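You operate a simulated robot arm through the tools that you are given. There is no shell and no other tool. Be economical: measure what you need, move in short steps, check, and stop when the job is done.

The job below is to be done with a simulated robot arm. You get a single attempt, and the scene is never put back.

Task
Clamp the two grey housings from the orange tray in the fixture and run the trial machine.
Fine: one run only, after both clamps are shut; both screws end driven home.
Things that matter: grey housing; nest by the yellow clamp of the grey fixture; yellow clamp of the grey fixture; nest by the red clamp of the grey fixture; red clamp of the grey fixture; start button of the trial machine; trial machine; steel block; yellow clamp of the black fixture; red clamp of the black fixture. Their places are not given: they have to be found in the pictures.

It is judged by the outcome, as a careful person would: the job done as asked, and still so three seconds after it is handed in. It fails if anything else is knocked over, pushed out of place, dropped, spilled or broken.

Robot
A 7-joint arm with a two-finger parallel gripper, fixed in place. Base frame: the origin is at the foot of the arm, x ahead of it, y to its left, z up. Readings come in mm, rad, newtons and seconds.
With the tool pointing down near the work surface it reaches from about 160 to 660 mm from the base axis. Its first joint turns from -1.152 to 1.152 rad. Payload 2.4 kg.
The tool frame sits at the grasp point between the pads (the TCP): z along the fingers, y along the line on which they close. The tips reach 30 mm beyond it. The gripper opens to 94 mm. The fingers are 28 mm wide and 10 mm thick; the gripper's body (50 by 96 mm) begins 55 mm behind the TCP.
Orientation is that of the tool frame in the base frame, as [roll, pitch, yaw] about the fixed x, y, z axes, in that order (R = Rz(yaw) Ry(pitch) Rx(roll)). With the fingers straight down and closing along the base's y, the tool's x points along the base's -x, its y along +y and its z along -z.

Tools
- The arm moves only by the tool play_rows. Its argument "targets" is a list of rows, each an object (a shift or turn left out is 0, a gripper value left out holds the last) with "turn": the turn, a rotation vector about the tool's x, y, z in units of 120 degrees (1.0 is 120 degrees), a list of three; "delta_pos": the shift along the tool's x, y, z in units of 400 mm (1.0 is 400 mm), a list of three; "grip": the closure, from 0 (fully open) to 1 (shut). In form: [{"turn": [rx, ry, rz], "delta_pos": [tx, ty, tz], "grip": grip}, ...]. A call has 1 to 8 rows; each row is the pose to reach, as a shift and turn from the pose commanded when the call began, along the tool's axes at that moment. A call with a number of a shift or a turn outside -1 to 1 is refused whole. Each row takes 0.2 s and may step no farther than 50 mm and 0.15 rad from the row before; otherwise, or with a gripper value out of range, the whole call is refused. A pose out of reach is approached as far as the arm can. The call stops where the force on the tool passes 90 N (or 10 N more than at its start, if that is more) or the arm is blocked; 0.2 s more then pass. The fingers move at their own pace (about 153 mm/s each) and stop on an object; they squeeze with about 23 N. The grip force told is the motor's: it shows also when the fingers shut on nothing. Time passes only in rows, and 0.2 s behind the last, so rows that repeat a pose let the fingers close. It gives the time, the measured TCP pose, the force on the tool (base axes), the opening and the grip force at its end, in the units of the frame above (readings bear some noise), and new pictures: "views" is both (left out), scene, wrist or none.
- Cameras (640 x 400 px; columns grow to the right, rows downward): "scene" is fixed at [46.9, 496.9, 1425.4]; the picture's right is [-0.56, -0.83, 0.00], its down [-0.62, 0.42, -0.67] and it looks along [0.55, -0.37, -0.75] (base axes); focal length 277 px, centre (320, 200). "wrist" rides on the gripper at [76, 14, -102] in the tool frame; the picture's right is [-0.18, 0.98, 0.00], its down [-0.75, -0.14, -0.64] and it looks along [-0.63, -0.12, 0.77] (tool axes); focal length 243 px, centre (320, 200).
- pixel_to_xyz(camera, pixels): for up to 12 pixels [column, row] of the newest picture of that camera ("zoom" is the newest enlarged one), the place [x, y, z] in the base frame of the surface seen there, good to about 2 mm. No time passes.
- zoom(camera, box): a new picture of the part [left, top, right, bottom] of that camera's present view, enlarged. No time passes.
- close_job(): hands the job in; it is judged then, once.

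Work in short steps. Measure before you move; look again where a grasp or a placing could have gone wrong, and mend it. You have 80 turns and 200 pictures in all, those below and enlarged ones among them. Open the gripper and draw the arm clear of the work before you hand the job in, unless the task says otherwise; then end with one line.

The tools are called as name(argument=value, ...) on one line, values as JSON. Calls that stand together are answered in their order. play_rows: Moves the arm, as the interface text tells. Its arguments: {"type":"object","properties":{"targets":{"type":"array"},"views":{"type":"string","enum":["both","scene","wrist","none"]}},"required":["targets"]} The other tools are called the same way: pixel_to_xyz (camera, pixels) gives the place of the surface under pixels of a picture; zoom (camera, box) takes an enlarged picture of a part of a camera's view; close_job () hands the job in.

At the start:

```text
clock: 0.0
eef_pos: [327.4, 14.8, 1141.4]
tcp_rot: [3.14, -0.001, -3.141]
force: [-0.9, -0.6, 0.2]
opening: 93.9
gripper_force: 0.1
```

scene: 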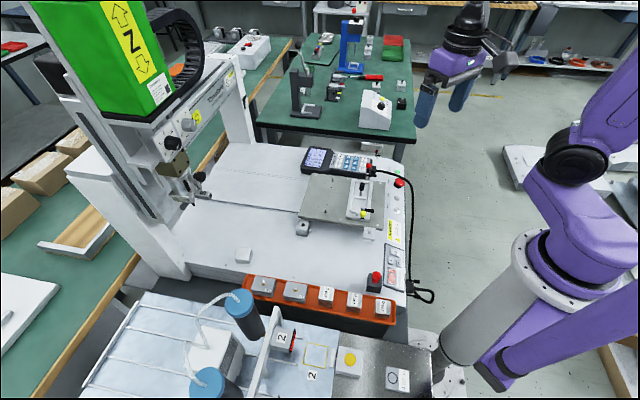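
wrist: 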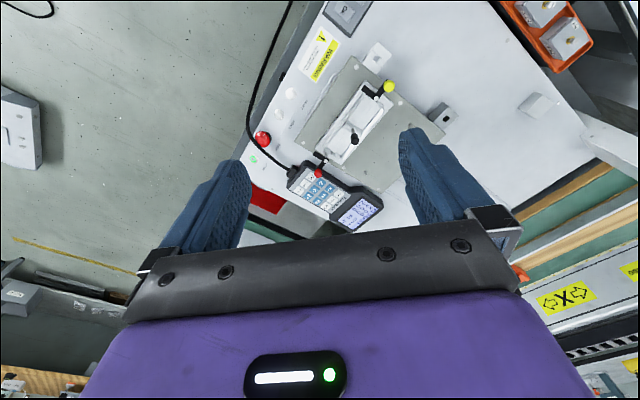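

The scene shows the machine table with a fixture near (345,205), the orange tray near (320,300), and a red button near (375,280). I'll zoom in on these areas before moving.

zoom(camera="scene", box=[220, 240, 440, 380])

zoom(camera="scene", box=[280, 140, 420, 240])

zoom(camera="scene", box=[130, 100, 290, 220])

zoom(camera="wrist", box=[230, 0, 640, 240])

```text
2.86 times, centred on (330, 310) of scene
```

zoom: 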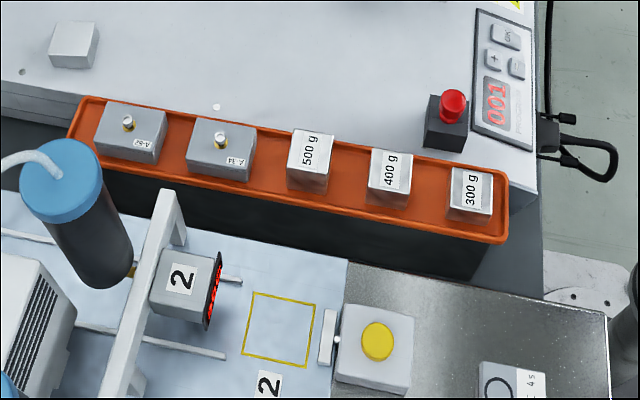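

```text
4.00 times, centred on (350, 190) of scene
```

zoom: 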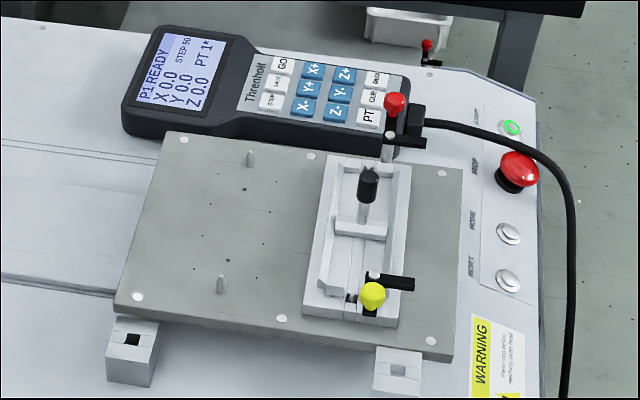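

```text
3.33 times, centred on (210, 160) of scene
```

zoom: 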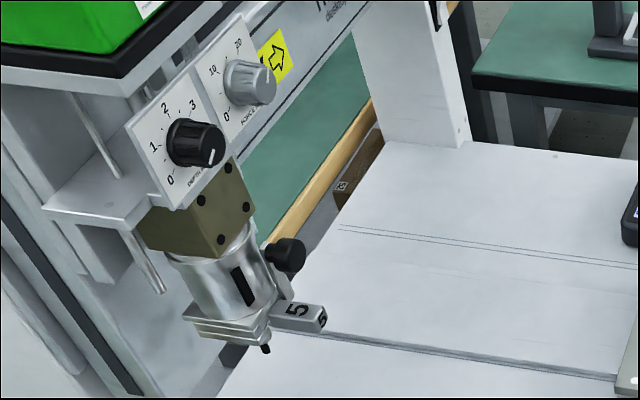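

```text
1.56 times, centred on (435, 120) of wrist
```

zoom: 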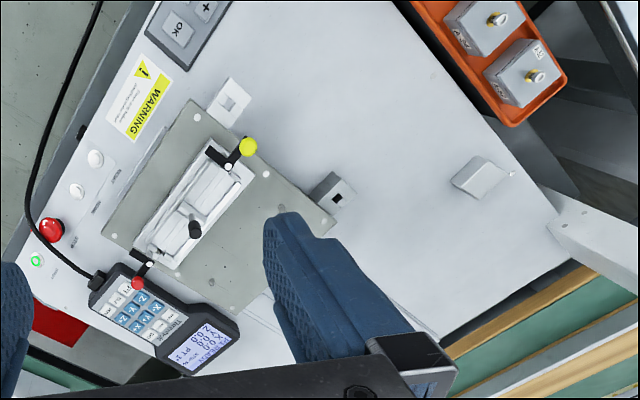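

I'll look at the remaining devices: the back table, the panel and the near bench.

zoom(camera="scene", box=[250, 20, 430, 135])

zoom(camera="scene", box=[350, 155, 440, 305])

zoom(camera="scene", box=[80, 260, 440, 400])

zoom(camera="scene", box=[345, 175, 385, 220])

```text
3.48 times, centred on (340, 78) of scene
```

zoom: 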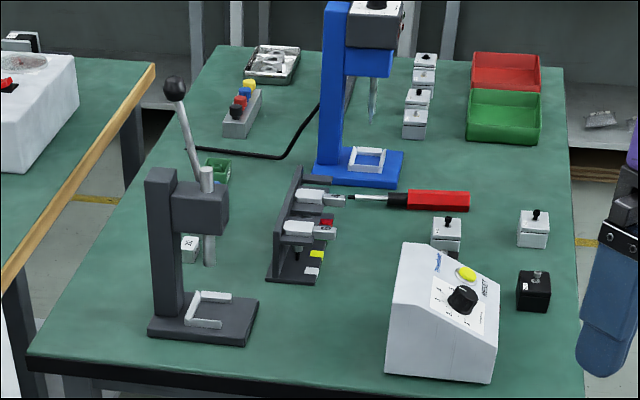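

```text
2.67 times, centred on (395, 230) of scene
```

zoom: 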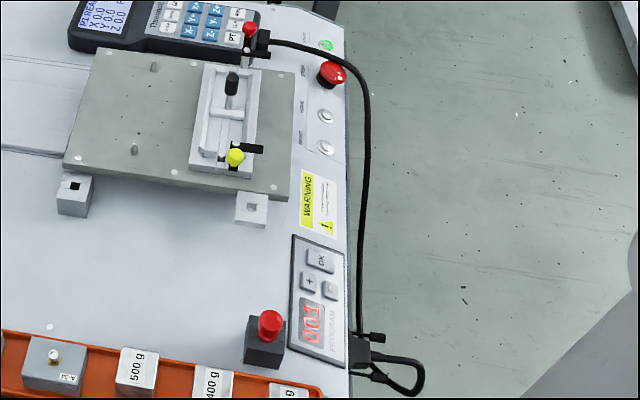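

```text
1.78 times, centred on (260, 330) of scene
```

zoom: 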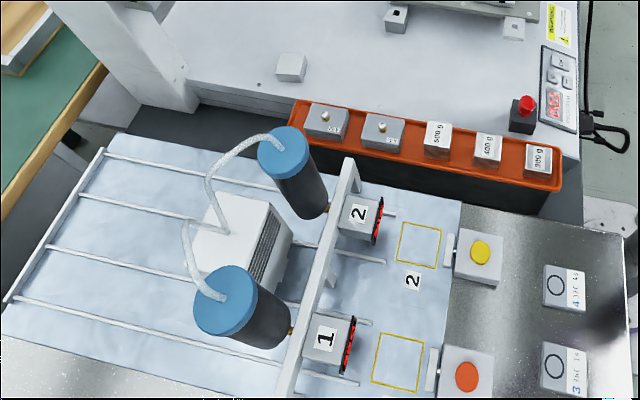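

```text
8.89 times, centred on (365, 198) of scene
```

zoom: 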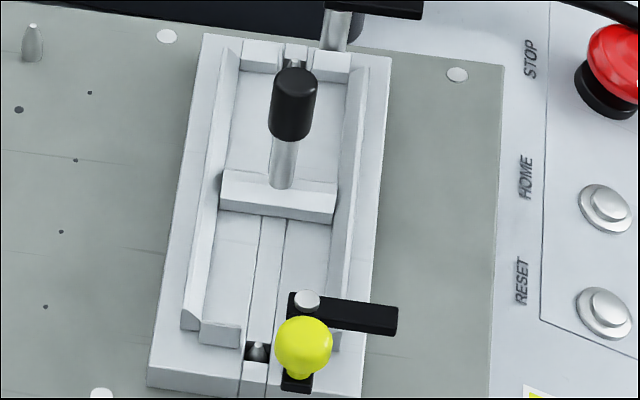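

Now I'll measure key points in the scene: the fixture, clamps, tray parts and buttons.

pixel_to_xyz(camera="scene", pixels=[[361, 214], [376, 176], [361, 188], [393, 171], [265, 287], [297, 294], [264, 282], [297, 289], [375, 277], [339, 225], [355, 200], [365, 183]])

pixel_to_xyz(camera="zoom", pixels=[[30, 40], [205, 40], [390, 60], [150, 385], [255, 350], [310, 345], [285, 100], [285, 185], [307, 298], [385, 318], [260, 160], [230, 270]])

pixel_to_xyz(camera="scene", pixels=[[407, 165], [409, 171], [407, 172], [408, 182], [405, 198], [255, 278], [272, 280], [275, 294], [254, 291], [284, 284], [307, 287], [305, 300]])

```text
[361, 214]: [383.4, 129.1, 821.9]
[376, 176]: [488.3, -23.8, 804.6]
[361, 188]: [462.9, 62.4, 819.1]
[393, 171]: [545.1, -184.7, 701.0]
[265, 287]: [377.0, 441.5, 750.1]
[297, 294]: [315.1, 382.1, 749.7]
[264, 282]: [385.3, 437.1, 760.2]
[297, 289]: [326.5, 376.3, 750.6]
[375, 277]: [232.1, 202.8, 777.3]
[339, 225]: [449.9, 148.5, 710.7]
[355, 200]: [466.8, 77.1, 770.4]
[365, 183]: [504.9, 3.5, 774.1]
```

```text
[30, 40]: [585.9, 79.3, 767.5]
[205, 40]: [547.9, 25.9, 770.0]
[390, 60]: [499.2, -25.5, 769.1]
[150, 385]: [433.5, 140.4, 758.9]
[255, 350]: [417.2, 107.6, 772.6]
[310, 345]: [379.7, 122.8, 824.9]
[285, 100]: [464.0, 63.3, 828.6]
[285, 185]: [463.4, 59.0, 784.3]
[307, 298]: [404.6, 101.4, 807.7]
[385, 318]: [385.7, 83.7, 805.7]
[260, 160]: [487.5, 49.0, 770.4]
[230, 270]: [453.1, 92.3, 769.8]
```

```text
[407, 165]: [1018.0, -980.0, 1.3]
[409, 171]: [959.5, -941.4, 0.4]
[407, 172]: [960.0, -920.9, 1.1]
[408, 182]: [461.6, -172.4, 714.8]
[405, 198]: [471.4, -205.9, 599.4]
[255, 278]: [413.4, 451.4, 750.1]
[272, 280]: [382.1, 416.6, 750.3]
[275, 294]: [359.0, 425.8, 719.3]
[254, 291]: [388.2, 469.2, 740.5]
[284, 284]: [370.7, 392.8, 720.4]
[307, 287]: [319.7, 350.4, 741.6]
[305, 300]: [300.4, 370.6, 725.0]
```

The fixture is around x 380–550, y −30 to 140, top z≈770, and the housings are at about (385,440) and (322,380). I'll lower the wrist camera over the fixture for a closer look.

play_rows(targets=[{"delta_pos": [0.035, 0.025, 0.1], "grip": 0}, {"delta_pos": [0.07, 0.05, 0.2]}, {"delta_pos": [0.1, 0.08, 0.3]}, {"delta_pos": [0.12, 0.1, 0.4]}, {"delta_pos": [0.12, 0.1, 0.4]}])

```text
clock: 1.2
eef_pos: [278.1, 52.3, 980.8]
tcp_rot: [-3.141, -0.001, -3.141]
force: [0.5, -0.9, 0.0]
opening: 94.0
gripper_force: 0.0
```

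scene: 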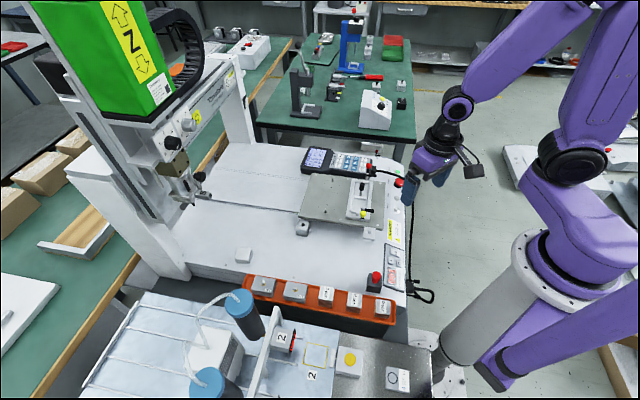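
wrist: 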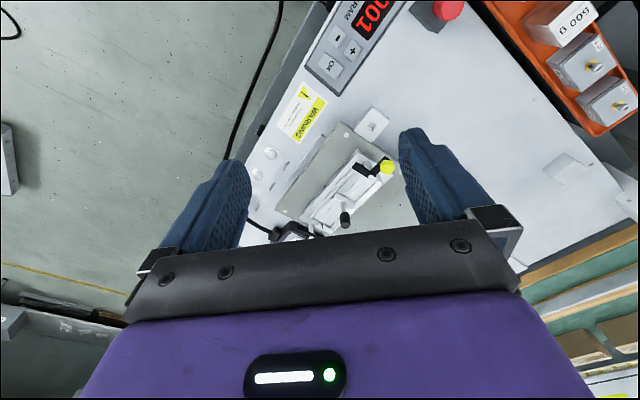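

The fixture sits low in the view, so I'll go forward about 110 mm and zoom in.

play_rows(targets=[{"delta_pos": [-0.1, 0, 0]}, {"delta_pos": [-0.2, 0, 0.02]}, {"delta_pos": [-0.3, 0.02, 0.05]}, {"delta_pos": [-0.3, 0.02, 0.05]}], views="wrist")

zoom(camera="wrist", box=[240, 20, 420, 230])

```text
clock: 2.2
eef_pos: [399.1, 62.9, 959.6]
tcp_rot: [3.141, 0.001, -3.141]
force: [-0.4, 0.1, -0.5]
opening: 94.1
gripper_force: 0.0
```

wrist: 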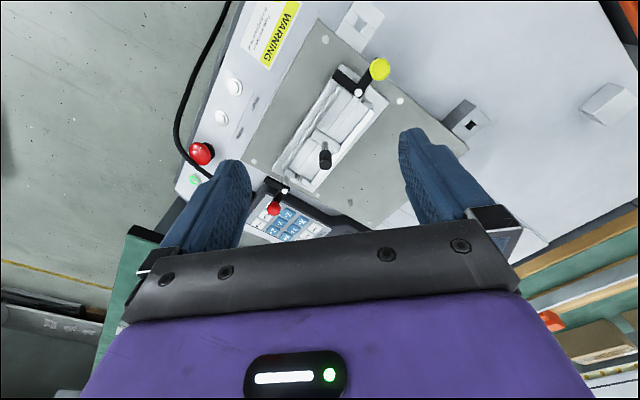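

```text
1.90 times, centred on (330, 125) of wrist
```

zoom: 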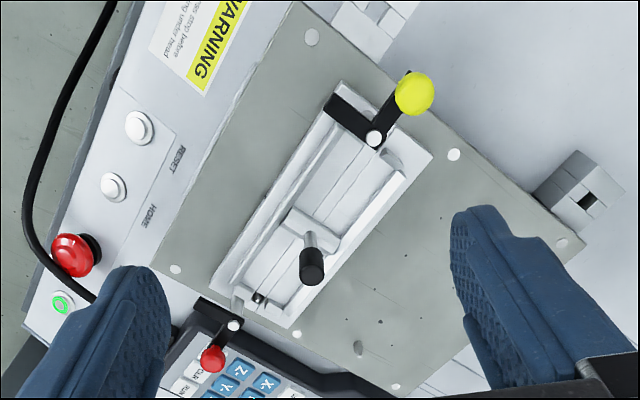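

The fixture lies at 45°, and each clamp is an L-lever on a pivot post. I'll go lower for a clearer look at the nests; the tips stay at z≈865, above the knob top at about 832.

play_rows(targets=[{"delta_pos": [-0.05, 0, 0.08]}, {"delta_pos": [-0.1, 0, 0.16]}, {"delta_pos": [-0.1, 0, 0.16]}], views="wrist")

zoom(camera="wrist", box=[240, 10, 420, 130])

zoom(camera="wrist", box=[220, 100, 400, 230])

```text
clock: 3.0
eef_pos: [440.7, 63.1, 896.7]
tcp_rot: [-3.14, 0.0, -3.141]
force: [-0.6, -0.4, 0.8]
opening: 94.0
gripper_force: 0.0
```

wrist: 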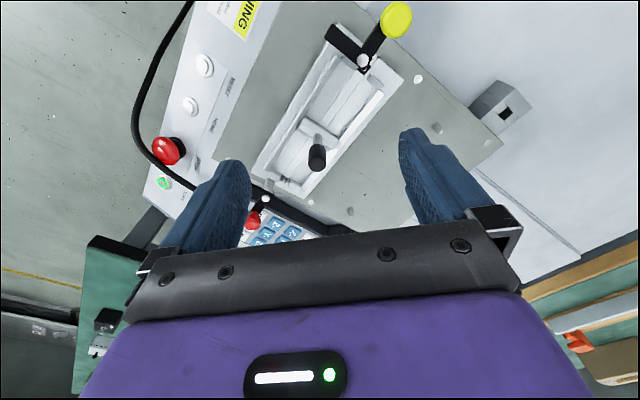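

```text
3.33 times, centred on (330, 70) of wrist
```

zoom: 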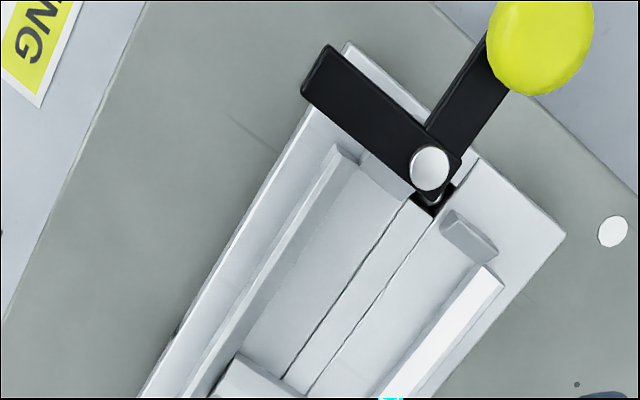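

```text
3.08 times, centred on (310, 165) of wrist
```

zoom: 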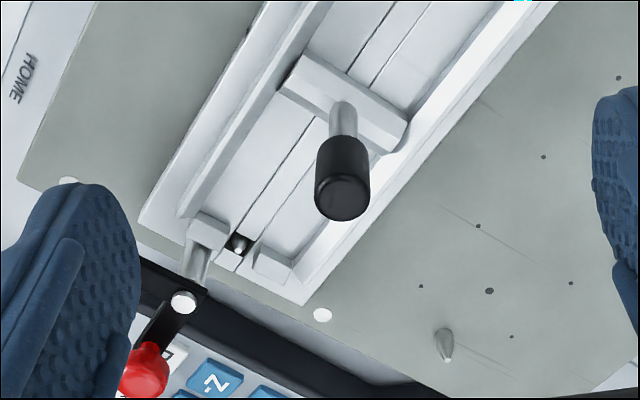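

The red clamp post and the slots at both ends are now visible. I'll measure the fixture geometry in the wrist picture.

pixel_to_xyz(camera="wrist", pixels=[[363, 60], [330, 32], [397, 20], [265, 199], [254, 220], [317, 155], [318, 140], [312, 190], [300, 180], [370, 90], [345, 85], [260, 165]])

zoom(camera="wrist", box=[280, 60, 400, 200])

zoom(camera="scene", box=[345, 155, 395, 200])

```text
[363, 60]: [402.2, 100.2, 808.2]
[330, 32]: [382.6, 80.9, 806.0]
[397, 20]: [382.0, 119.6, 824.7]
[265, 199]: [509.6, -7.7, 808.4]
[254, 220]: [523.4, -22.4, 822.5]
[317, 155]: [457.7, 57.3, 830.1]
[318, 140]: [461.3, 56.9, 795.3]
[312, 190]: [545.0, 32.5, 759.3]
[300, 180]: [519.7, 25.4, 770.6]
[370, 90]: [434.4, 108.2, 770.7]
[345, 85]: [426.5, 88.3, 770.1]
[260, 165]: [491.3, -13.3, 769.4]
```

```text
2.86 times, centred on (340, 130) of wrist
```

zoom: 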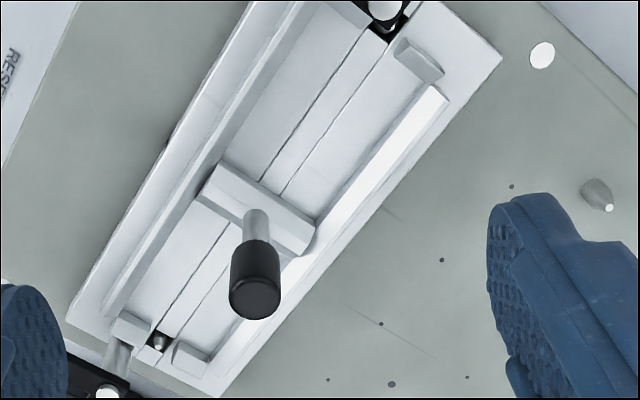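

```text
8.89 times, centred on (370, 178) of scene
```

zoom: 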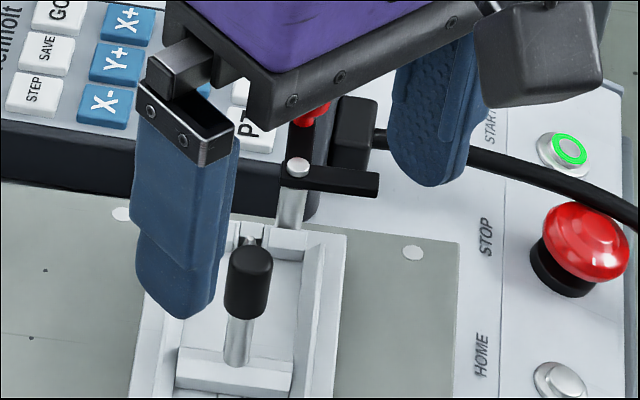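

Red and yellow pivots are mirrored, with short arms pointing to +v, so both close by swinging the ball toward (−x,−y). Next I'll measure the nest walls precisely.

zoom(camera="wrist", box=[290, 40, 410, 140])

pixel_to_xyz(camera="wrist", pixels=[[328, 70], [332, 72], [336, 74], [345, 80], [360, 88], [370, 95], [376, 97], [381, 98], [386, 100], [352, 70], [371, 76], [395, 83]])

```text
4.00 times, centred on (350, 90) of wrist
```

zoom: 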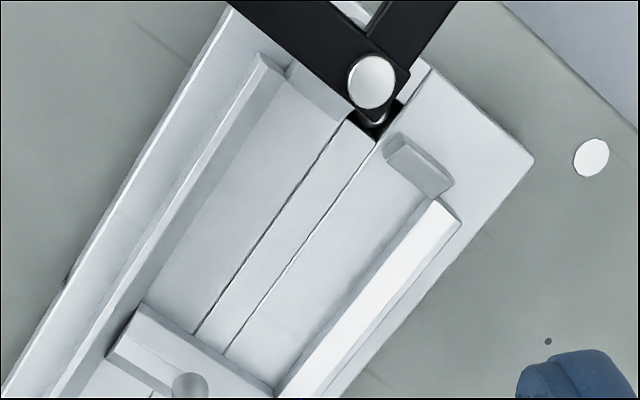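

```text
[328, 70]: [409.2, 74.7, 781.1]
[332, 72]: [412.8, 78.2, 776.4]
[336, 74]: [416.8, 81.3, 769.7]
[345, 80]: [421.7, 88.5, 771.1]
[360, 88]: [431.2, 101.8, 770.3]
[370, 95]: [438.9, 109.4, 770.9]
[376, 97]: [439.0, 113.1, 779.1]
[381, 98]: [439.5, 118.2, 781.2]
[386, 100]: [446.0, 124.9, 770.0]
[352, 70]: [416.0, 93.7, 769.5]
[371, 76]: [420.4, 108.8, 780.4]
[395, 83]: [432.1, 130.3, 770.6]
```

Here I sample the nest edges on this zoom.

pixel_to_xyz(camera="zoom", pixels=[[285, 80], [262, 60], [215, 190], [145, 300], [270, 380], [350, 290], [358, 290], [425, 200], [383, 158], [340, 118], [290, 78], [205, 345]])

pixel_to_xyz(camera="zoom", pixels=[[150, 310], [140, 318], [112, 352], [175, 385], [268, 395], [215, 205], [205, 195], [195, 190], [345, 310], [365, 300], [390, 145], [440, 190]])

```text
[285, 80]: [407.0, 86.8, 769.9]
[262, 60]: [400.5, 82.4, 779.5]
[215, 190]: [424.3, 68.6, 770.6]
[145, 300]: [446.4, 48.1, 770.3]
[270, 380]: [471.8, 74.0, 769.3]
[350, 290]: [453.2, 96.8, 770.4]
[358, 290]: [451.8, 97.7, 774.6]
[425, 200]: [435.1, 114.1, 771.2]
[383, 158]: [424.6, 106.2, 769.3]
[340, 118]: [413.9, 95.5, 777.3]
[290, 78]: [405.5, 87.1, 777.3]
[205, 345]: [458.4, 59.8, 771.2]
```

```text
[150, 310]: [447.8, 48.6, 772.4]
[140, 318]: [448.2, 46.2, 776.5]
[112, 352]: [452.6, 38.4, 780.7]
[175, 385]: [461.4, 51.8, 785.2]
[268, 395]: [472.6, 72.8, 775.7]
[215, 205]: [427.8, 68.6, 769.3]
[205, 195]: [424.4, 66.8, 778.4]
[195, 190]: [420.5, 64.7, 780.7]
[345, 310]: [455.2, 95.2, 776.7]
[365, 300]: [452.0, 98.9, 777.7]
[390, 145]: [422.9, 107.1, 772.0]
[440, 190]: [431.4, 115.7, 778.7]
```

The yellow nest is about 55.5 × 38.5 mm, centred near (440,81) with floor z=770, at 45°. Before going over the tray, I'll check obstacle heights nearby.

pixel_to_xyz(camera="scene", pixels=[[240, 293], [210, 372], [270, 315], [255, 297], [248, 283], [390, 308], [320, 300], [375, 283], [327, 290], [280, 333], [205, 320], [240, 255]])

play_rows(targets=[{"delta_pos": [0.0, 0, -0.12]}, {"delta_pos": [0.06, 0.1, -0.13]}, {"delta_pos": [0.12, 0.2, -0.13]}, {"delta_pos": [0.18, 0.3, -0.13]}, {"delta_pos": [0.24, 0.4, -0.13]}, {"delta_pos": [0.27, 0.5, -0.13]}, {"delta_pos": [0.28, 0.6, -0.13]}, {"delta_pos": [0.28, 0.68, -0.13]}])

```text
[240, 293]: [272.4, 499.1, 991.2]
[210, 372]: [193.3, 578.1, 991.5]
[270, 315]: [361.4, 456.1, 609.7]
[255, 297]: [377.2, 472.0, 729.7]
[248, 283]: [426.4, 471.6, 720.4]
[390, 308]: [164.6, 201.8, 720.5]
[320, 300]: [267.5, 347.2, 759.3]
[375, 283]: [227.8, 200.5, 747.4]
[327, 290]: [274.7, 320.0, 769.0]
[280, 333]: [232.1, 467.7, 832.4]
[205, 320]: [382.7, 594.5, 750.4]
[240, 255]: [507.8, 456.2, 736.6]
```

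```text
clock: 4.8
eef_pos: [329.6, 332.7, 951.3]
tcp_rot: [-3.141, -0.001, -3.14]
force: [-0.2, -0.6, 0.1]
opening: 94.0
gripper_force: 0.1
```

scene: 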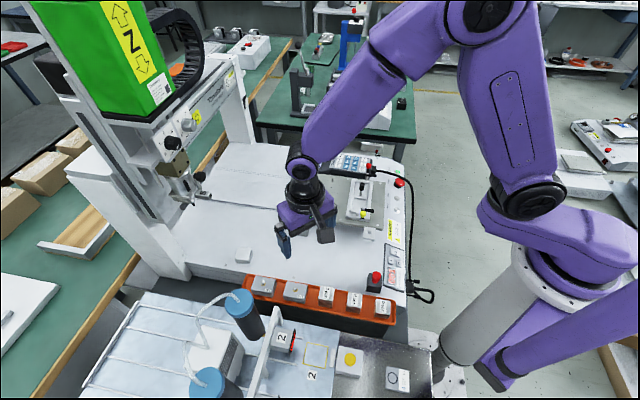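
wrist: 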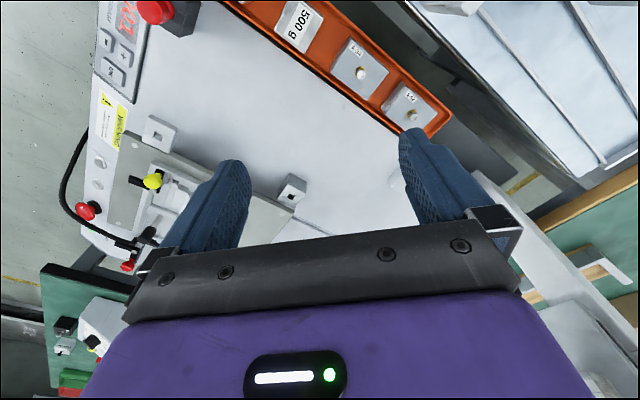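

The housings are at (360,72) and (410,107) in the wrist view. I'll zoom in and measure their corners.

zoom(camera="wrist", box=[320, 20, 460, 140])

pixel_to_xyz(camera="wrist", pixels=[[359, 72], [410, 118], [345, 40], [388, 73], [367, 95], [331, 68], [405, 84], [433, 110], [385, 110], [360, 80], [345, 72], [372, 73]])

```text
3.33 times, centred on (390, 80) of wrist
```

zoom: 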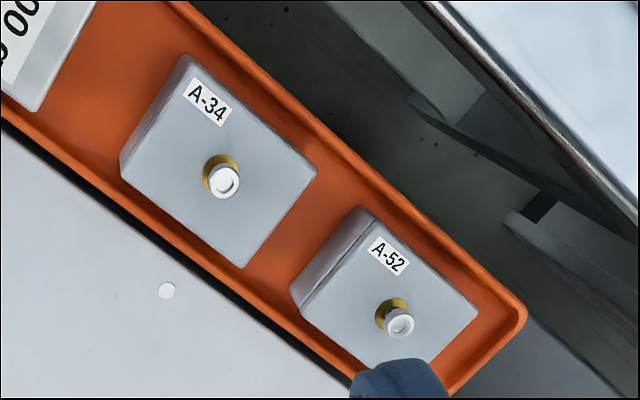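

```text
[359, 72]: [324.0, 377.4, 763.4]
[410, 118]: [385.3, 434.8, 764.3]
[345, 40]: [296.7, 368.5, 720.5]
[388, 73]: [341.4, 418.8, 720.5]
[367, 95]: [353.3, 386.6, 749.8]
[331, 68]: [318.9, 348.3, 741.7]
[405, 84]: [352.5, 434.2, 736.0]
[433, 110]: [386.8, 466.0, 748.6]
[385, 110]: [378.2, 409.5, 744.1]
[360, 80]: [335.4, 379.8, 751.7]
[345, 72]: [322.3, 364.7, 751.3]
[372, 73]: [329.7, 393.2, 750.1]
```

The housing corners are clear in this zoom, so I'll measure their tops.

pixel_to_xyz(camera="zoom", pixels=[[192, 68], [312, 172], [242, 262], [125, 165], [220, 165], [222, 182], [367, 220], [472, 308], [305, 300], [372, 358], [390, 305], [400, 322]])

pixel_to_xyz(camera="zoom", pixels=[[140, 165], [240, 255], [190, 75], [300, 170], [155, 120], [280, 215], [210, 215], [250, 120], [330, 265], [440, 335], [420, 265], [340, 325]])

```text
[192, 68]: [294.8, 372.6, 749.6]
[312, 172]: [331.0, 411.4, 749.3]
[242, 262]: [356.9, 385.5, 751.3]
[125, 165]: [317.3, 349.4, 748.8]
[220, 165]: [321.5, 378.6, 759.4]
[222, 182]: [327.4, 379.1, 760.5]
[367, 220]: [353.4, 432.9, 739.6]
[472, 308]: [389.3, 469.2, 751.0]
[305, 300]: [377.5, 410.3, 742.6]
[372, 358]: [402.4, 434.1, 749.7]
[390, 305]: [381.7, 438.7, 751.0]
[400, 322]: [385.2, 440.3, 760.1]
```

```text
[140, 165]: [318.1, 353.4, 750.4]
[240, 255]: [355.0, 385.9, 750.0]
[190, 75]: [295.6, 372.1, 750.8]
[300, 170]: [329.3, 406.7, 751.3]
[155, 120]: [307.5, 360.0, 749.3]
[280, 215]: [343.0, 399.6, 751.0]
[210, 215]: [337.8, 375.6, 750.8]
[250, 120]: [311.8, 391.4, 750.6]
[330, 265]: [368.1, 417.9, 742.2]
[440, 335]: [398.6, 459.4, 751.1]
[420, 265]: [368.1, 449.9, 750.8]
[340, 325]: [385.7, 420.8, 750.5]
```

Housing A‑34 is about 53 × 36 mm, centred near (325,380), with its long axis at 45°. I need the tray rim height before choosing the grasp depth.

pixel_to_xyz(camera="zoom", pixels=[[420, 190], [380, 163], [300, 100], [130, 210], [200, 275], [90, 180], [330, 150], [160, 215], [260, 85], [340, 185]])

pixel_to_xyz(camera="scene", pixels=[[246, 276], [285, 280], [310, 285], [397, 318], [340, 315], [280, 303], [245, 293], [397, 303]])

zoom(camera="scene", box=[235, 265, 335, 325])

```text
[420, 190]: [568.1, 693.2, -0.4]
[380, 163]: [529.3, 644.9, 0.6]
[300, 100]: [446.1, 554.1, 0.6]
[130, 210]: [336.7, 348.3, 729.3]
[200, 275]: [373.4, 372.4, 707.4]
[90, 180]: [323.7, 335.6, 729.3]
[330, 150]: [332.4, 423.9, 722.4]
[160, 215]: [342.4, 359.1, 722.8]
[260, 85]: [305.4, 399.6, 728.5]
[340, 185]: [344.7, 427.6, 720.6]
```

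```text
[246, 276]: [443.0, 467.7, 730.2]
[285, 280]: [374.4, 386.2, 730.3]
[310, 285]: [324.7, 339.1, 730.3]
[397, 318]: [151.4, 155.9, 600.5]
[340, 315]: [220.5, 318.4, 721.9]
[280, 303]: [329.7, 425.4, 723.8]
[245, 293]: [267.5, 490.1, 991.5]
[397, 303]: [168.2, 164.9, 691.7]
```

```text
6.40 times, centred on (285, 295) of scene
```

zoom: 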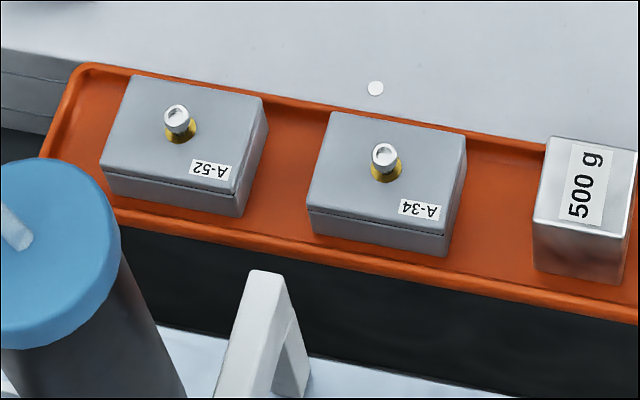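

The rim is at z=730, so with fingertips at 735 I clear it and still overlap the housing by 16 mm. I'll go above A‑34, turned 45°.

play_rows(targets=[{"delta_pos": [0.002, 0.02, 0.04], "turn": [0, 0, -0.0625]}, {"delta_pos": [0.004, 0.04, 0.08], "turn": [0, 0, -0.125]}, {"delta_pos": [0.006, 0.06, 0.12], "turn": [0, 0, -0.1875]}, {"delta_pos": [0.008, 0.08, 0.16], "turn": [0, 0, -0.25]}, {"delta_pos": [0.01, 0.1, 0.2], "turn": [0, 0, -0.3125]}, {"delta_pos": [0.0115, 0.118, 0.25], "turn": [0, 0, -0.375]}, {"delta_pos": [0.0115, 0.118, 0.25], "turn": [0, 0, -0.375]}])

zoom(camera="wrist", box=[230, 20, 410, 200])

```text
clock: 6.4
eef_pos: [322.1, 382.9, 848.8]
tcp_rot: [3.141, -0.001, -2.354]
force: [-0.4, -1.3, -0.1]
opening: 93.9
gripper_force: 0.1
```

scene: 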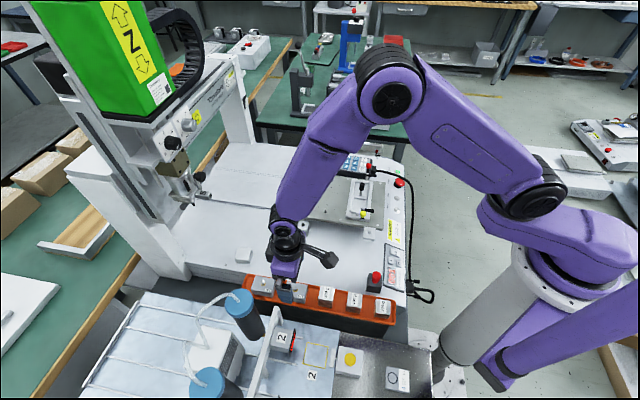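
wrist: 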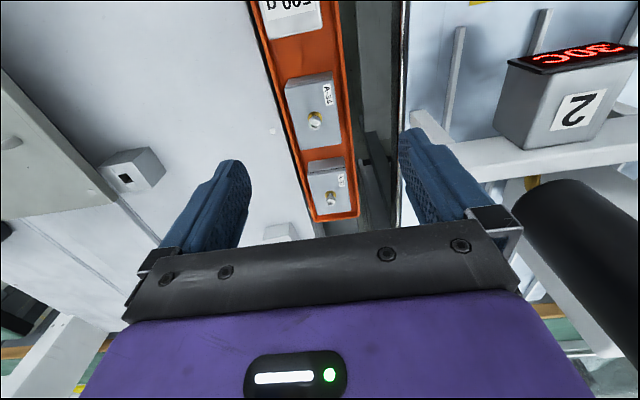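

```text
2.22 times, centred on (320, 110) of wrist
```

zoom: 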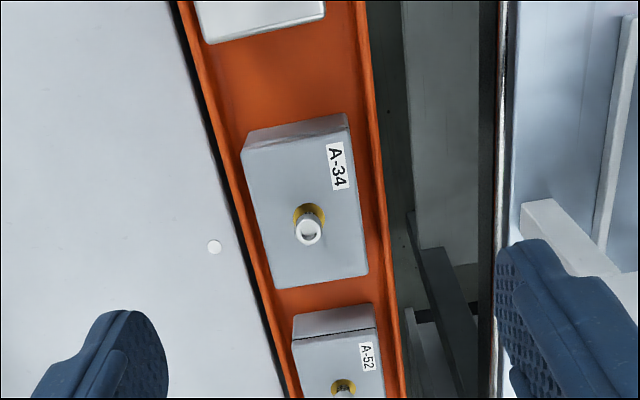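

The yaw looks aligned, with the edges tilted like the camera. I'll measure the top face corners for centre and angle.

pixel_to_xyz(camera="zoom", pixels=[[247, 158], [257, 205], [274, 284], [364, 272], [356, 205], [348, 140], [300, 146], [320, 277], [260, 153], [340, 137], [300, 215], [308, 232]])

pixel_to_xyz(camera="zoom", pixels=[[300, 340], [378, 330], [295, 345], [340, 336], [298, 390], [382, 385], [343, 385]])

```text
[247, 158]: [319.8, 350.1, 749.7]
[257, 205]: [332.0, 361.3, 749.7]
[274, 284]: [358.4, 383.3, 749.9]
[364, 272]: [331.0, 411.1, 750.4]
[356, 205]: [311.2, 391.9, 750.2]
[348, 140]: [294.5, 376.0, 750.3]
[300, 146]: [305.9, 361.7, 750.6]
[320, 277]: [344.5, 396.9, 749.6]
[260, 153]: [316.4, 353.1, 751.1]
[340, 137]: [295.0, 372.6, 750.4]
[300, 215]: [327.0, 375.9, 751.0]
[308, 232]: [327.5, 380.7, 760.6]
```

```text
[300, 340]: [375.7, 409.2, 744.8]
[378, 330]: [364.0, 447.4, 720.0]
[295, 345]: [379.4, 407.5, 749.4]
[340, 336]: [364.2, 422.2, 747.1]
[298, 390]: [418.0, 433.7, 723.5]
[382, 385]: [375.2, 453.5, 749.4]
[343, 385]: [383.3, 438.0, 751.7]
```

A‑34's centre is at (325.9,380.1) at about 44.5°. I'll descend to TCP z≈765 and close gently on its long faces.

play_rows(targets=[{"delta_pos": [-0.0023, -0.0083, 0.07]}, {"delta_pos": [-0.0023, -0.0083, 0.14]}, {"delta_pos": [-0.0023, -0.0083, 0.21]}, {"delta_pos": [-0.0023, -0.0083, 0.21]}, {"delta_pos": [-0.0023, -0.0083, 0.21], "grip": 1}, {"delta_pos": [-0.0023, -0.0083, 0.21], "grip": 1}, {"delta_pos": [-0.0023, -0.0083, 0.21], "grip": 1}])

```text
clock: 8.0
eef_pos: [325.8, 380.0, 764.1]
tcp_rot: [3.141, 0.0, -2.358]
force: [-0.2, 0.0, -0.1]
opening: 38.9
gripper_force: 22.7
```

scene: 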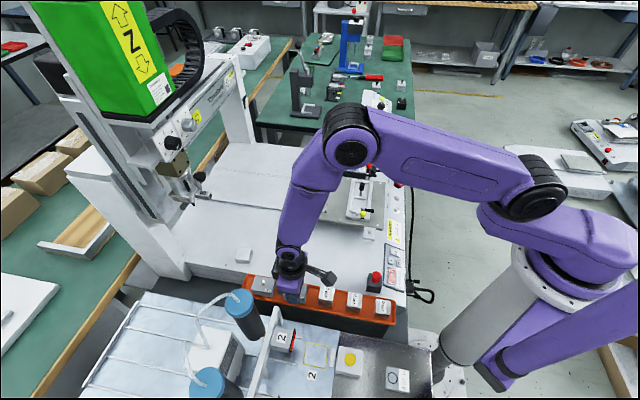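
wrist: 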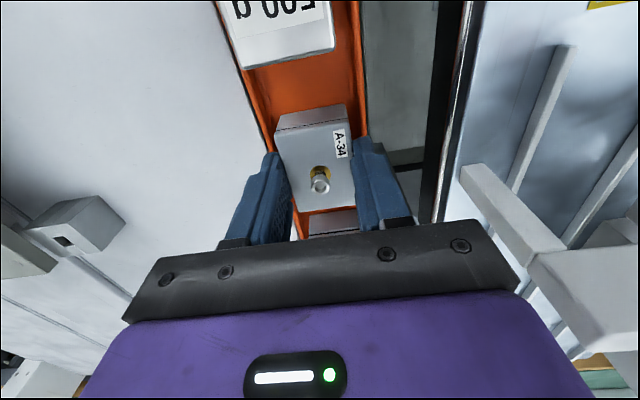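

It's gripped: opening 38.9 mm, force 22.7 N. I'll lift 140 mm and head toward the fixture while turning back −90°.

play_rows(targets=[{"delta_pos": [0, 0, -0.11], "grip": 1}, {"delta_pos": [0, 0, -0.23]}, {"delta_pos": [0, 0, -0.35]}, {"delta_pos": [0.041, -0.091, -0.35], "turn": [0, 0, 0.0625]}, {"delta_pos": [0.082, -0.182, -0.35], "turn": [0, 0, 0.125]}, {"delta_pos": [0.123, -0.274, -0.35], "turn": [0, 0, 0.1875]}, {"delta_pos": [0.163, -0.365, -0.35], "turn": [0, 0, 0.25]}, {"delta_pos": [0.204, -0.456, -0.35], "turn": [0, 0, 0.3125]}], views="wrist")

```text
clock: 9.8
eef_pos: [397.0, 194.1, 906.2]
tcp_rot: [-3.141, 0.001, -3.012]
force: [0.2, 0.1, -1.0]
opening: 39.0
gripper_force: 22.8
```

wrist: 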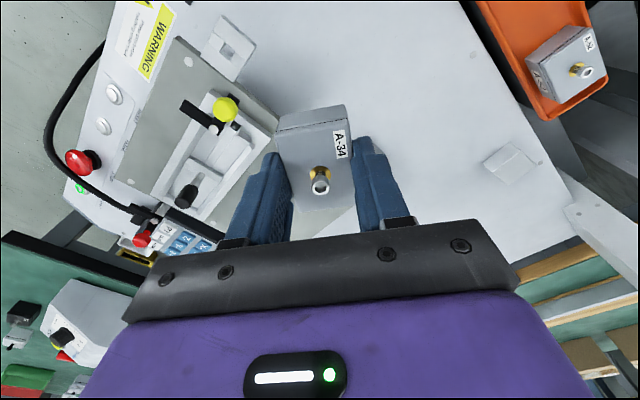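

The housing is held well. I'll finish the turn to −45° over the yellow nest at height so I can view the red nest ahead.

play_rows(targets=[{"delta_pos": [-0.0116, -0.049, 0], "turn": [0, 0, 0.0625]}, {"delta_pos": [-0.023, -0.098, 0], "turn": [0, 0, 0.125]}, {"delta_pos": [-0.035, -0.146, 0], "turn": [0, 0, 0.1875]}, {"delta_pos": [-0.046, -0.195, 0], "turn": [0, 0, 0.25]}, {"delta_pos": [-0.058, -0.244, 0], "turn": [0, 0, 0.3125]}, {"delta_pos": [-0.0693, -0.2925, 0], "turn": [0, 0, 0.375]}, {"delta_pos": [-0.0693, -0.2925, 0], "turn": [0, 0, 0.4375]}, {"delta_pos": [-0.0693, -0.2925, 0], "turn": [0, 0, 0.4375]}])

zoom(camera="wrist", box=[220, 20, 420, 230])

```text
clock: 11.6
eef_pos: [439.9, 81.2, 906.3]
tcp_rot: [-3.141, 0.0, 2.355]
force: [-0.1, 0.8, -0.1]
opening: 39.2
gripper_force: 23.0
```

scene: 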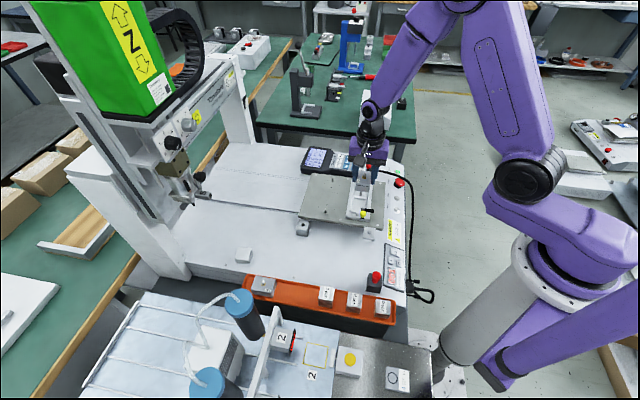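
wrist: 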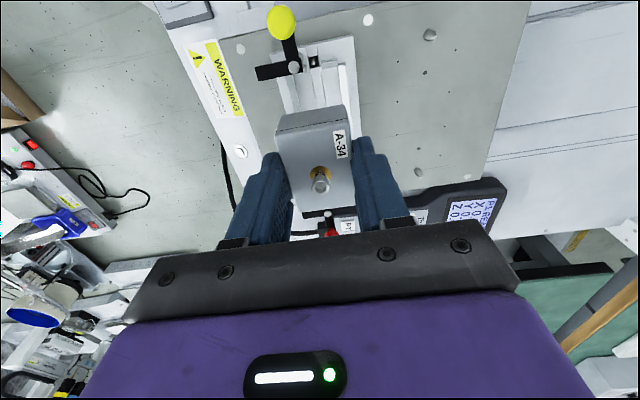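

```text
1.90 times, centred on (320, 125) of wrist
```

zoom: 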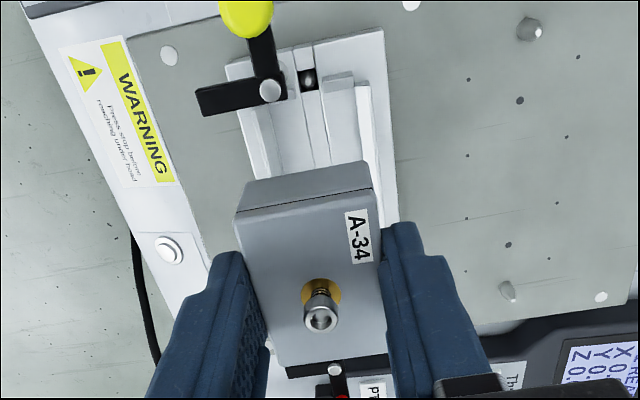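

The housing blocks the view of the red nest, but the yellow nest is already well measured, so this one goes there. I'll check the housing's position in the grip.

pixel_to_xyz(camera="zoom", pixels=[[240, 212], [300, 202], [366, 191], [272, 366], [330, 357], [252, 300], [380, 290], [322, 285], [318, 315], [290, 203], [350, 194], [310, 361]])

pixel_to_xyz(camera="scene", pixels=[[362, 190], [356, 205], [345, 205]])

zoom(camera="scene", box=[330, 150, 400, 225])

```text
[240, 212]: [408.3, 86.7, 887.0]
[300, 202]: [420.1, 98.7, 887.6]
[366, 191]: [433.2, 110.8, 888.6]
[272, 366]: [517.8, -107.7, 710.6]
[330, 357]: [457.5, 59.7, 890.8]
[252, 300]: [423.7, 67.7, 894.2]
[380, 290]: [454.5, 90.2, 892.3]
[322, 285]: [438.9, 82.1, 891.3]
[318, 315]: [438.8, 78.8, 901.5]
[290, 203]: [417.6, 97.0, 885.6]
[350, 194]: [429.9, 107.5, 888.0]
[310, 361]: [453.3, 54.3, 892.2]
```

```text
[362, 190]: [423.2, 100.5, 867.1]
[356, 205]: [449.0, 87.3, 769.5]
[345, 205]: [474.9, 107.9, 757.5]
```

```text
5.33 times, centred on (365, 188) of scene
```

zoom: 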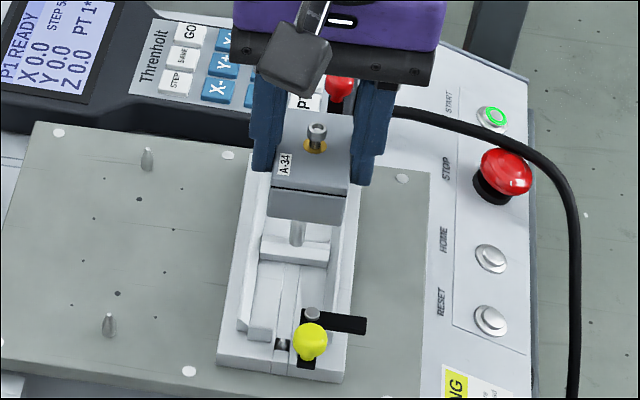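

The housing spans u −227.3 to −281.8 against the nest's −226.2 to −281.5, so it needs a shift of about 0.6 mm. I'll descend to just at rail height first.

play_rows(targets=[{"delta_pos": [0.0015, 0, 0.07]}, {"delta_pos": [0.0015, 0, 0.14]}, {"delta_pos": [0.0015, 0, 0.19]}, {"delta_pos": [0.0015, 0, 0.195]}])

zoom(camera="wrist", box=[220, 20, 420, 230])

zoom(camera="scene", box=[330, 160, 400, 230])

```text
clock: 12.6
eef_pos: [438.9, 81.7, 826.8]
tcp_rot: [-3.141, 0.0, 2.356]
force: [-0.5, -0.1, -1.4]
opening: 38.7
gripper_force: 23.3
```

scene: 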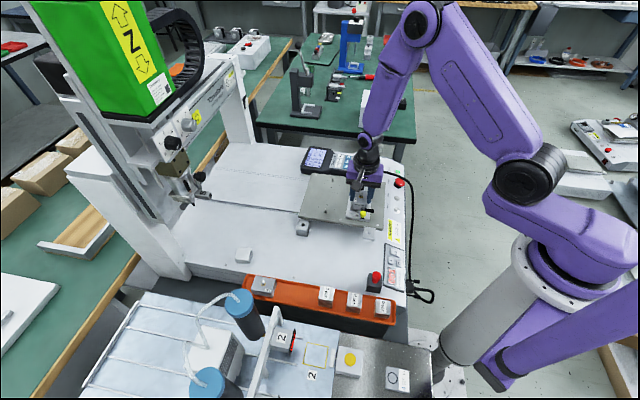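
wrist: 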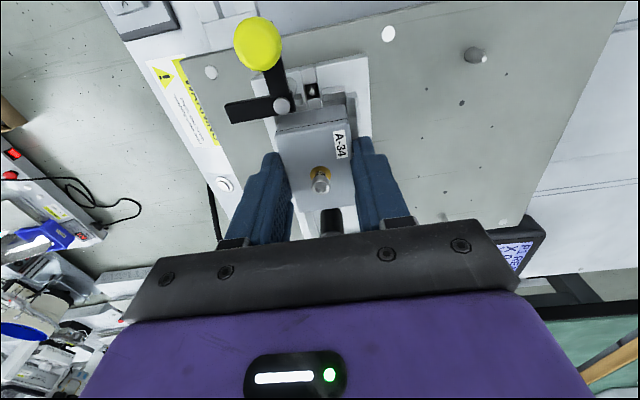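

```text
1.90 times, centred on (320, 125) of wrist
```

zoom: 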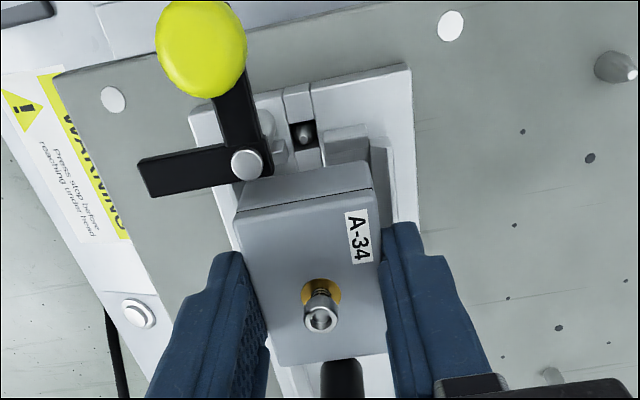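

```text
5.71 times, centred on (365, 195) of scene
```

zoom: 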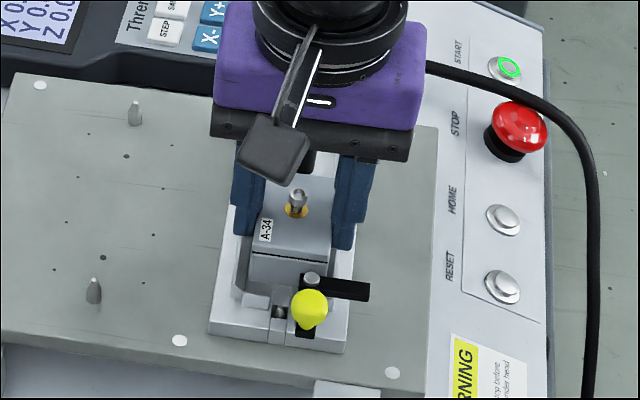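

Aligned over the nest, with the housing bottom around z=782. I'll descend the rest in 3 mm steps.

play_rows(targets=[{"delta_pos": [0, 0, 0.0075]}, {"delta_pos": [0, 0, 0.015]}, {"delta_pos": [0, 0, 0.0225]}, {"delta_pos": [0, 0, 0.028]}])

zoom(camera="wrist", box=[220, 20, 420, 230])

```text
clock: 13.6
eef_pos: [438.7, 82.6, 816.9]
tcp_rot: [-3.14, 0.001, 2.354]
force: [0.5, 0.6, -0.7]
opening: 38.8
gripper_force: 23.0
```

scene: 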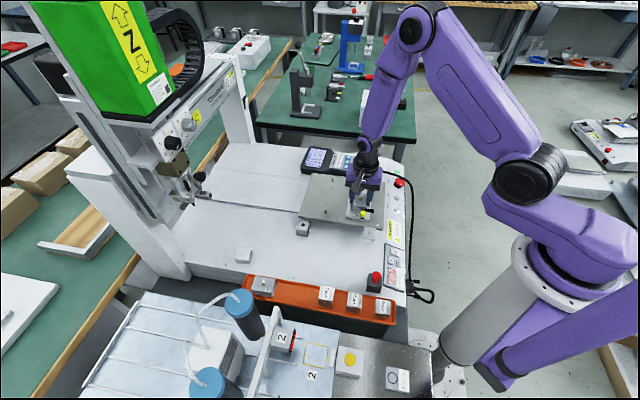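
wrist: 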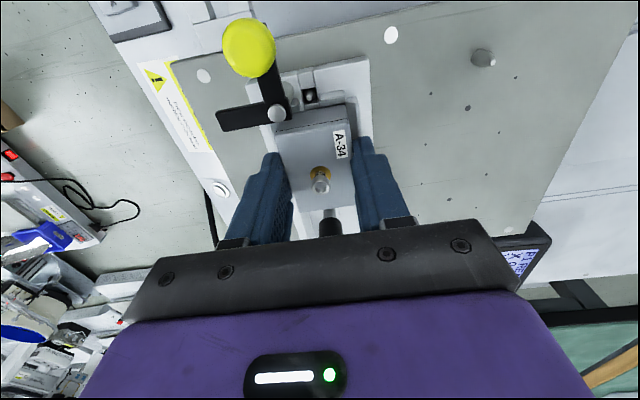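

```text
1.90 times, centred on (320, 125) of wrist
```

zoom: 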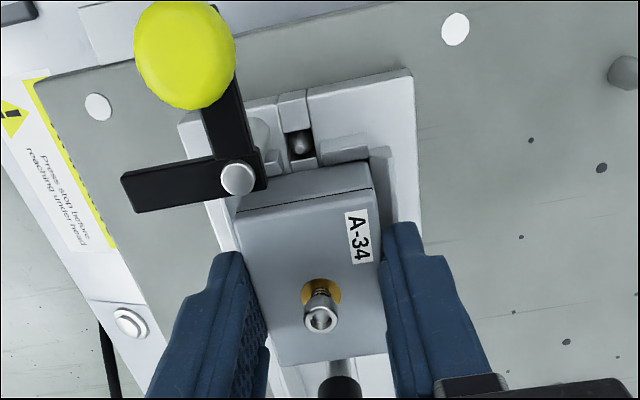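

It is between the rails with no contact force. I'll go the last 2 mm, then check.

play_rows(targets=[{"delta_pos": [0, 0, 0.003]}, {"delta_pos": [0, 0, 0.005]}, {"delta_pos": [0, 0, 0.005]}], views="none")

pixel_to_xyz(camera="wrist", pixels=[[300, 150], [335, 120], [325, 150], [340, 160], [320, 187], [277, 114]])

```text
clock: 14.4
eef_pos: [439.4, 81.1, 814.2]
tcp_rot: [3.14, -0.001, 2.357]
force: [0.6, 0.4, -1.7]
opening: 38.8
gripper_force: 23.4
```

```text
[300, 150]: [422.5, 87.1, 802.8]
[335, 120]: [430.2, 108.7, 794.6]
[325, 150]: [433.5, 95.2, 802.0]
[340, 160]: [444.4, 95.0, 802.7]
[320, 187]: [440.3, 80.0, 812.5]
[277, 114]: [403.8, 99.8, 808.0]
```

The top was at about 802 before that move. I'll try another 1.5 mm to feel the floor.

play_rows(targets=[{"delta_pos": [0, 0, 0.002]}, {"delta_pos": [0, 0, 0.004]}, {"delta_pos": [0, 0, 0.004]}], views="none")

```text
clock: 15.2
eef_pos: [439.6, 82.9, 813.3]
tcp_rot: [3.141, -0.001, 2.357]
force: [-3.7, 1.4, 19.2]
opening: 39.1
gripper_force: 23.1
```

It's seated on the floor, with contact at 19 N. I'll open partway and lift straight up.

play_rows(targets=[{"delta_pos": [0, 0, -0.003], "grip": 1}, {"delta_pos": [0, 0, -0.003], "grip": 0.35}, {"delta_pos": [0, 0, -0.003], "grip": 0.35}, {"delta_pos": [0, 0, -0.06]}, {"delta_pos": [0, 0, -0.15]}, {"delta_pos": [0, 0, -0.24], "grip": 0}, {"delta_pos": [0, 0, -0.24]}])

zoom(camera="wrist", box=[220, 20, 420, 230])

```text
clock: 16.8
eef_pos: [441.3, 80.9, 908.7]
tcp_rot: [3.141, 0.001, 2.355]
force: [0.0, 0.0, 0.2]
opening: 93.7
gripper_force: 0.0
```

scene: 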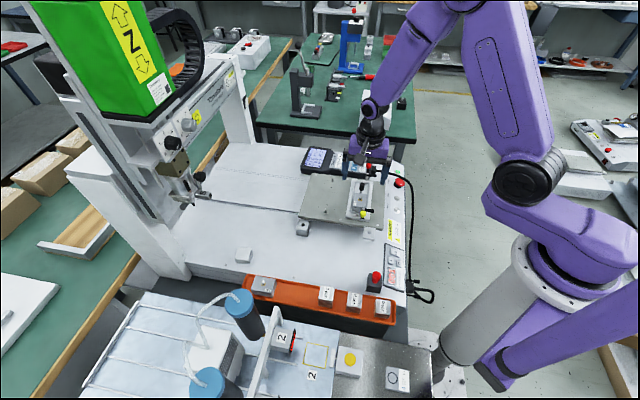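
wrist: 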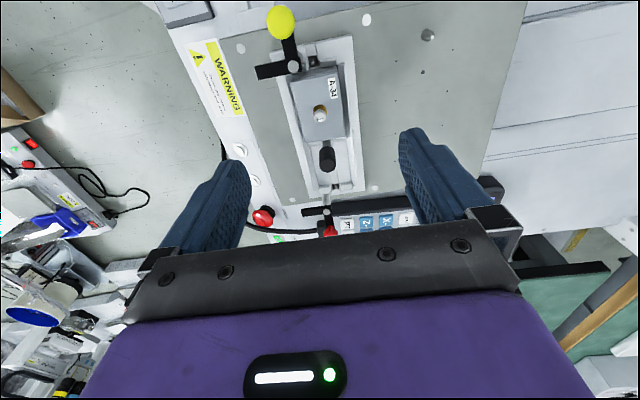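

```text
1.90 times, centred on (320, 125) of wrist
```

zoom: 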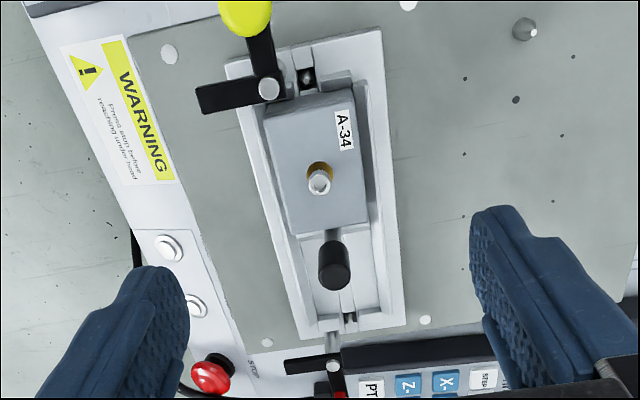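

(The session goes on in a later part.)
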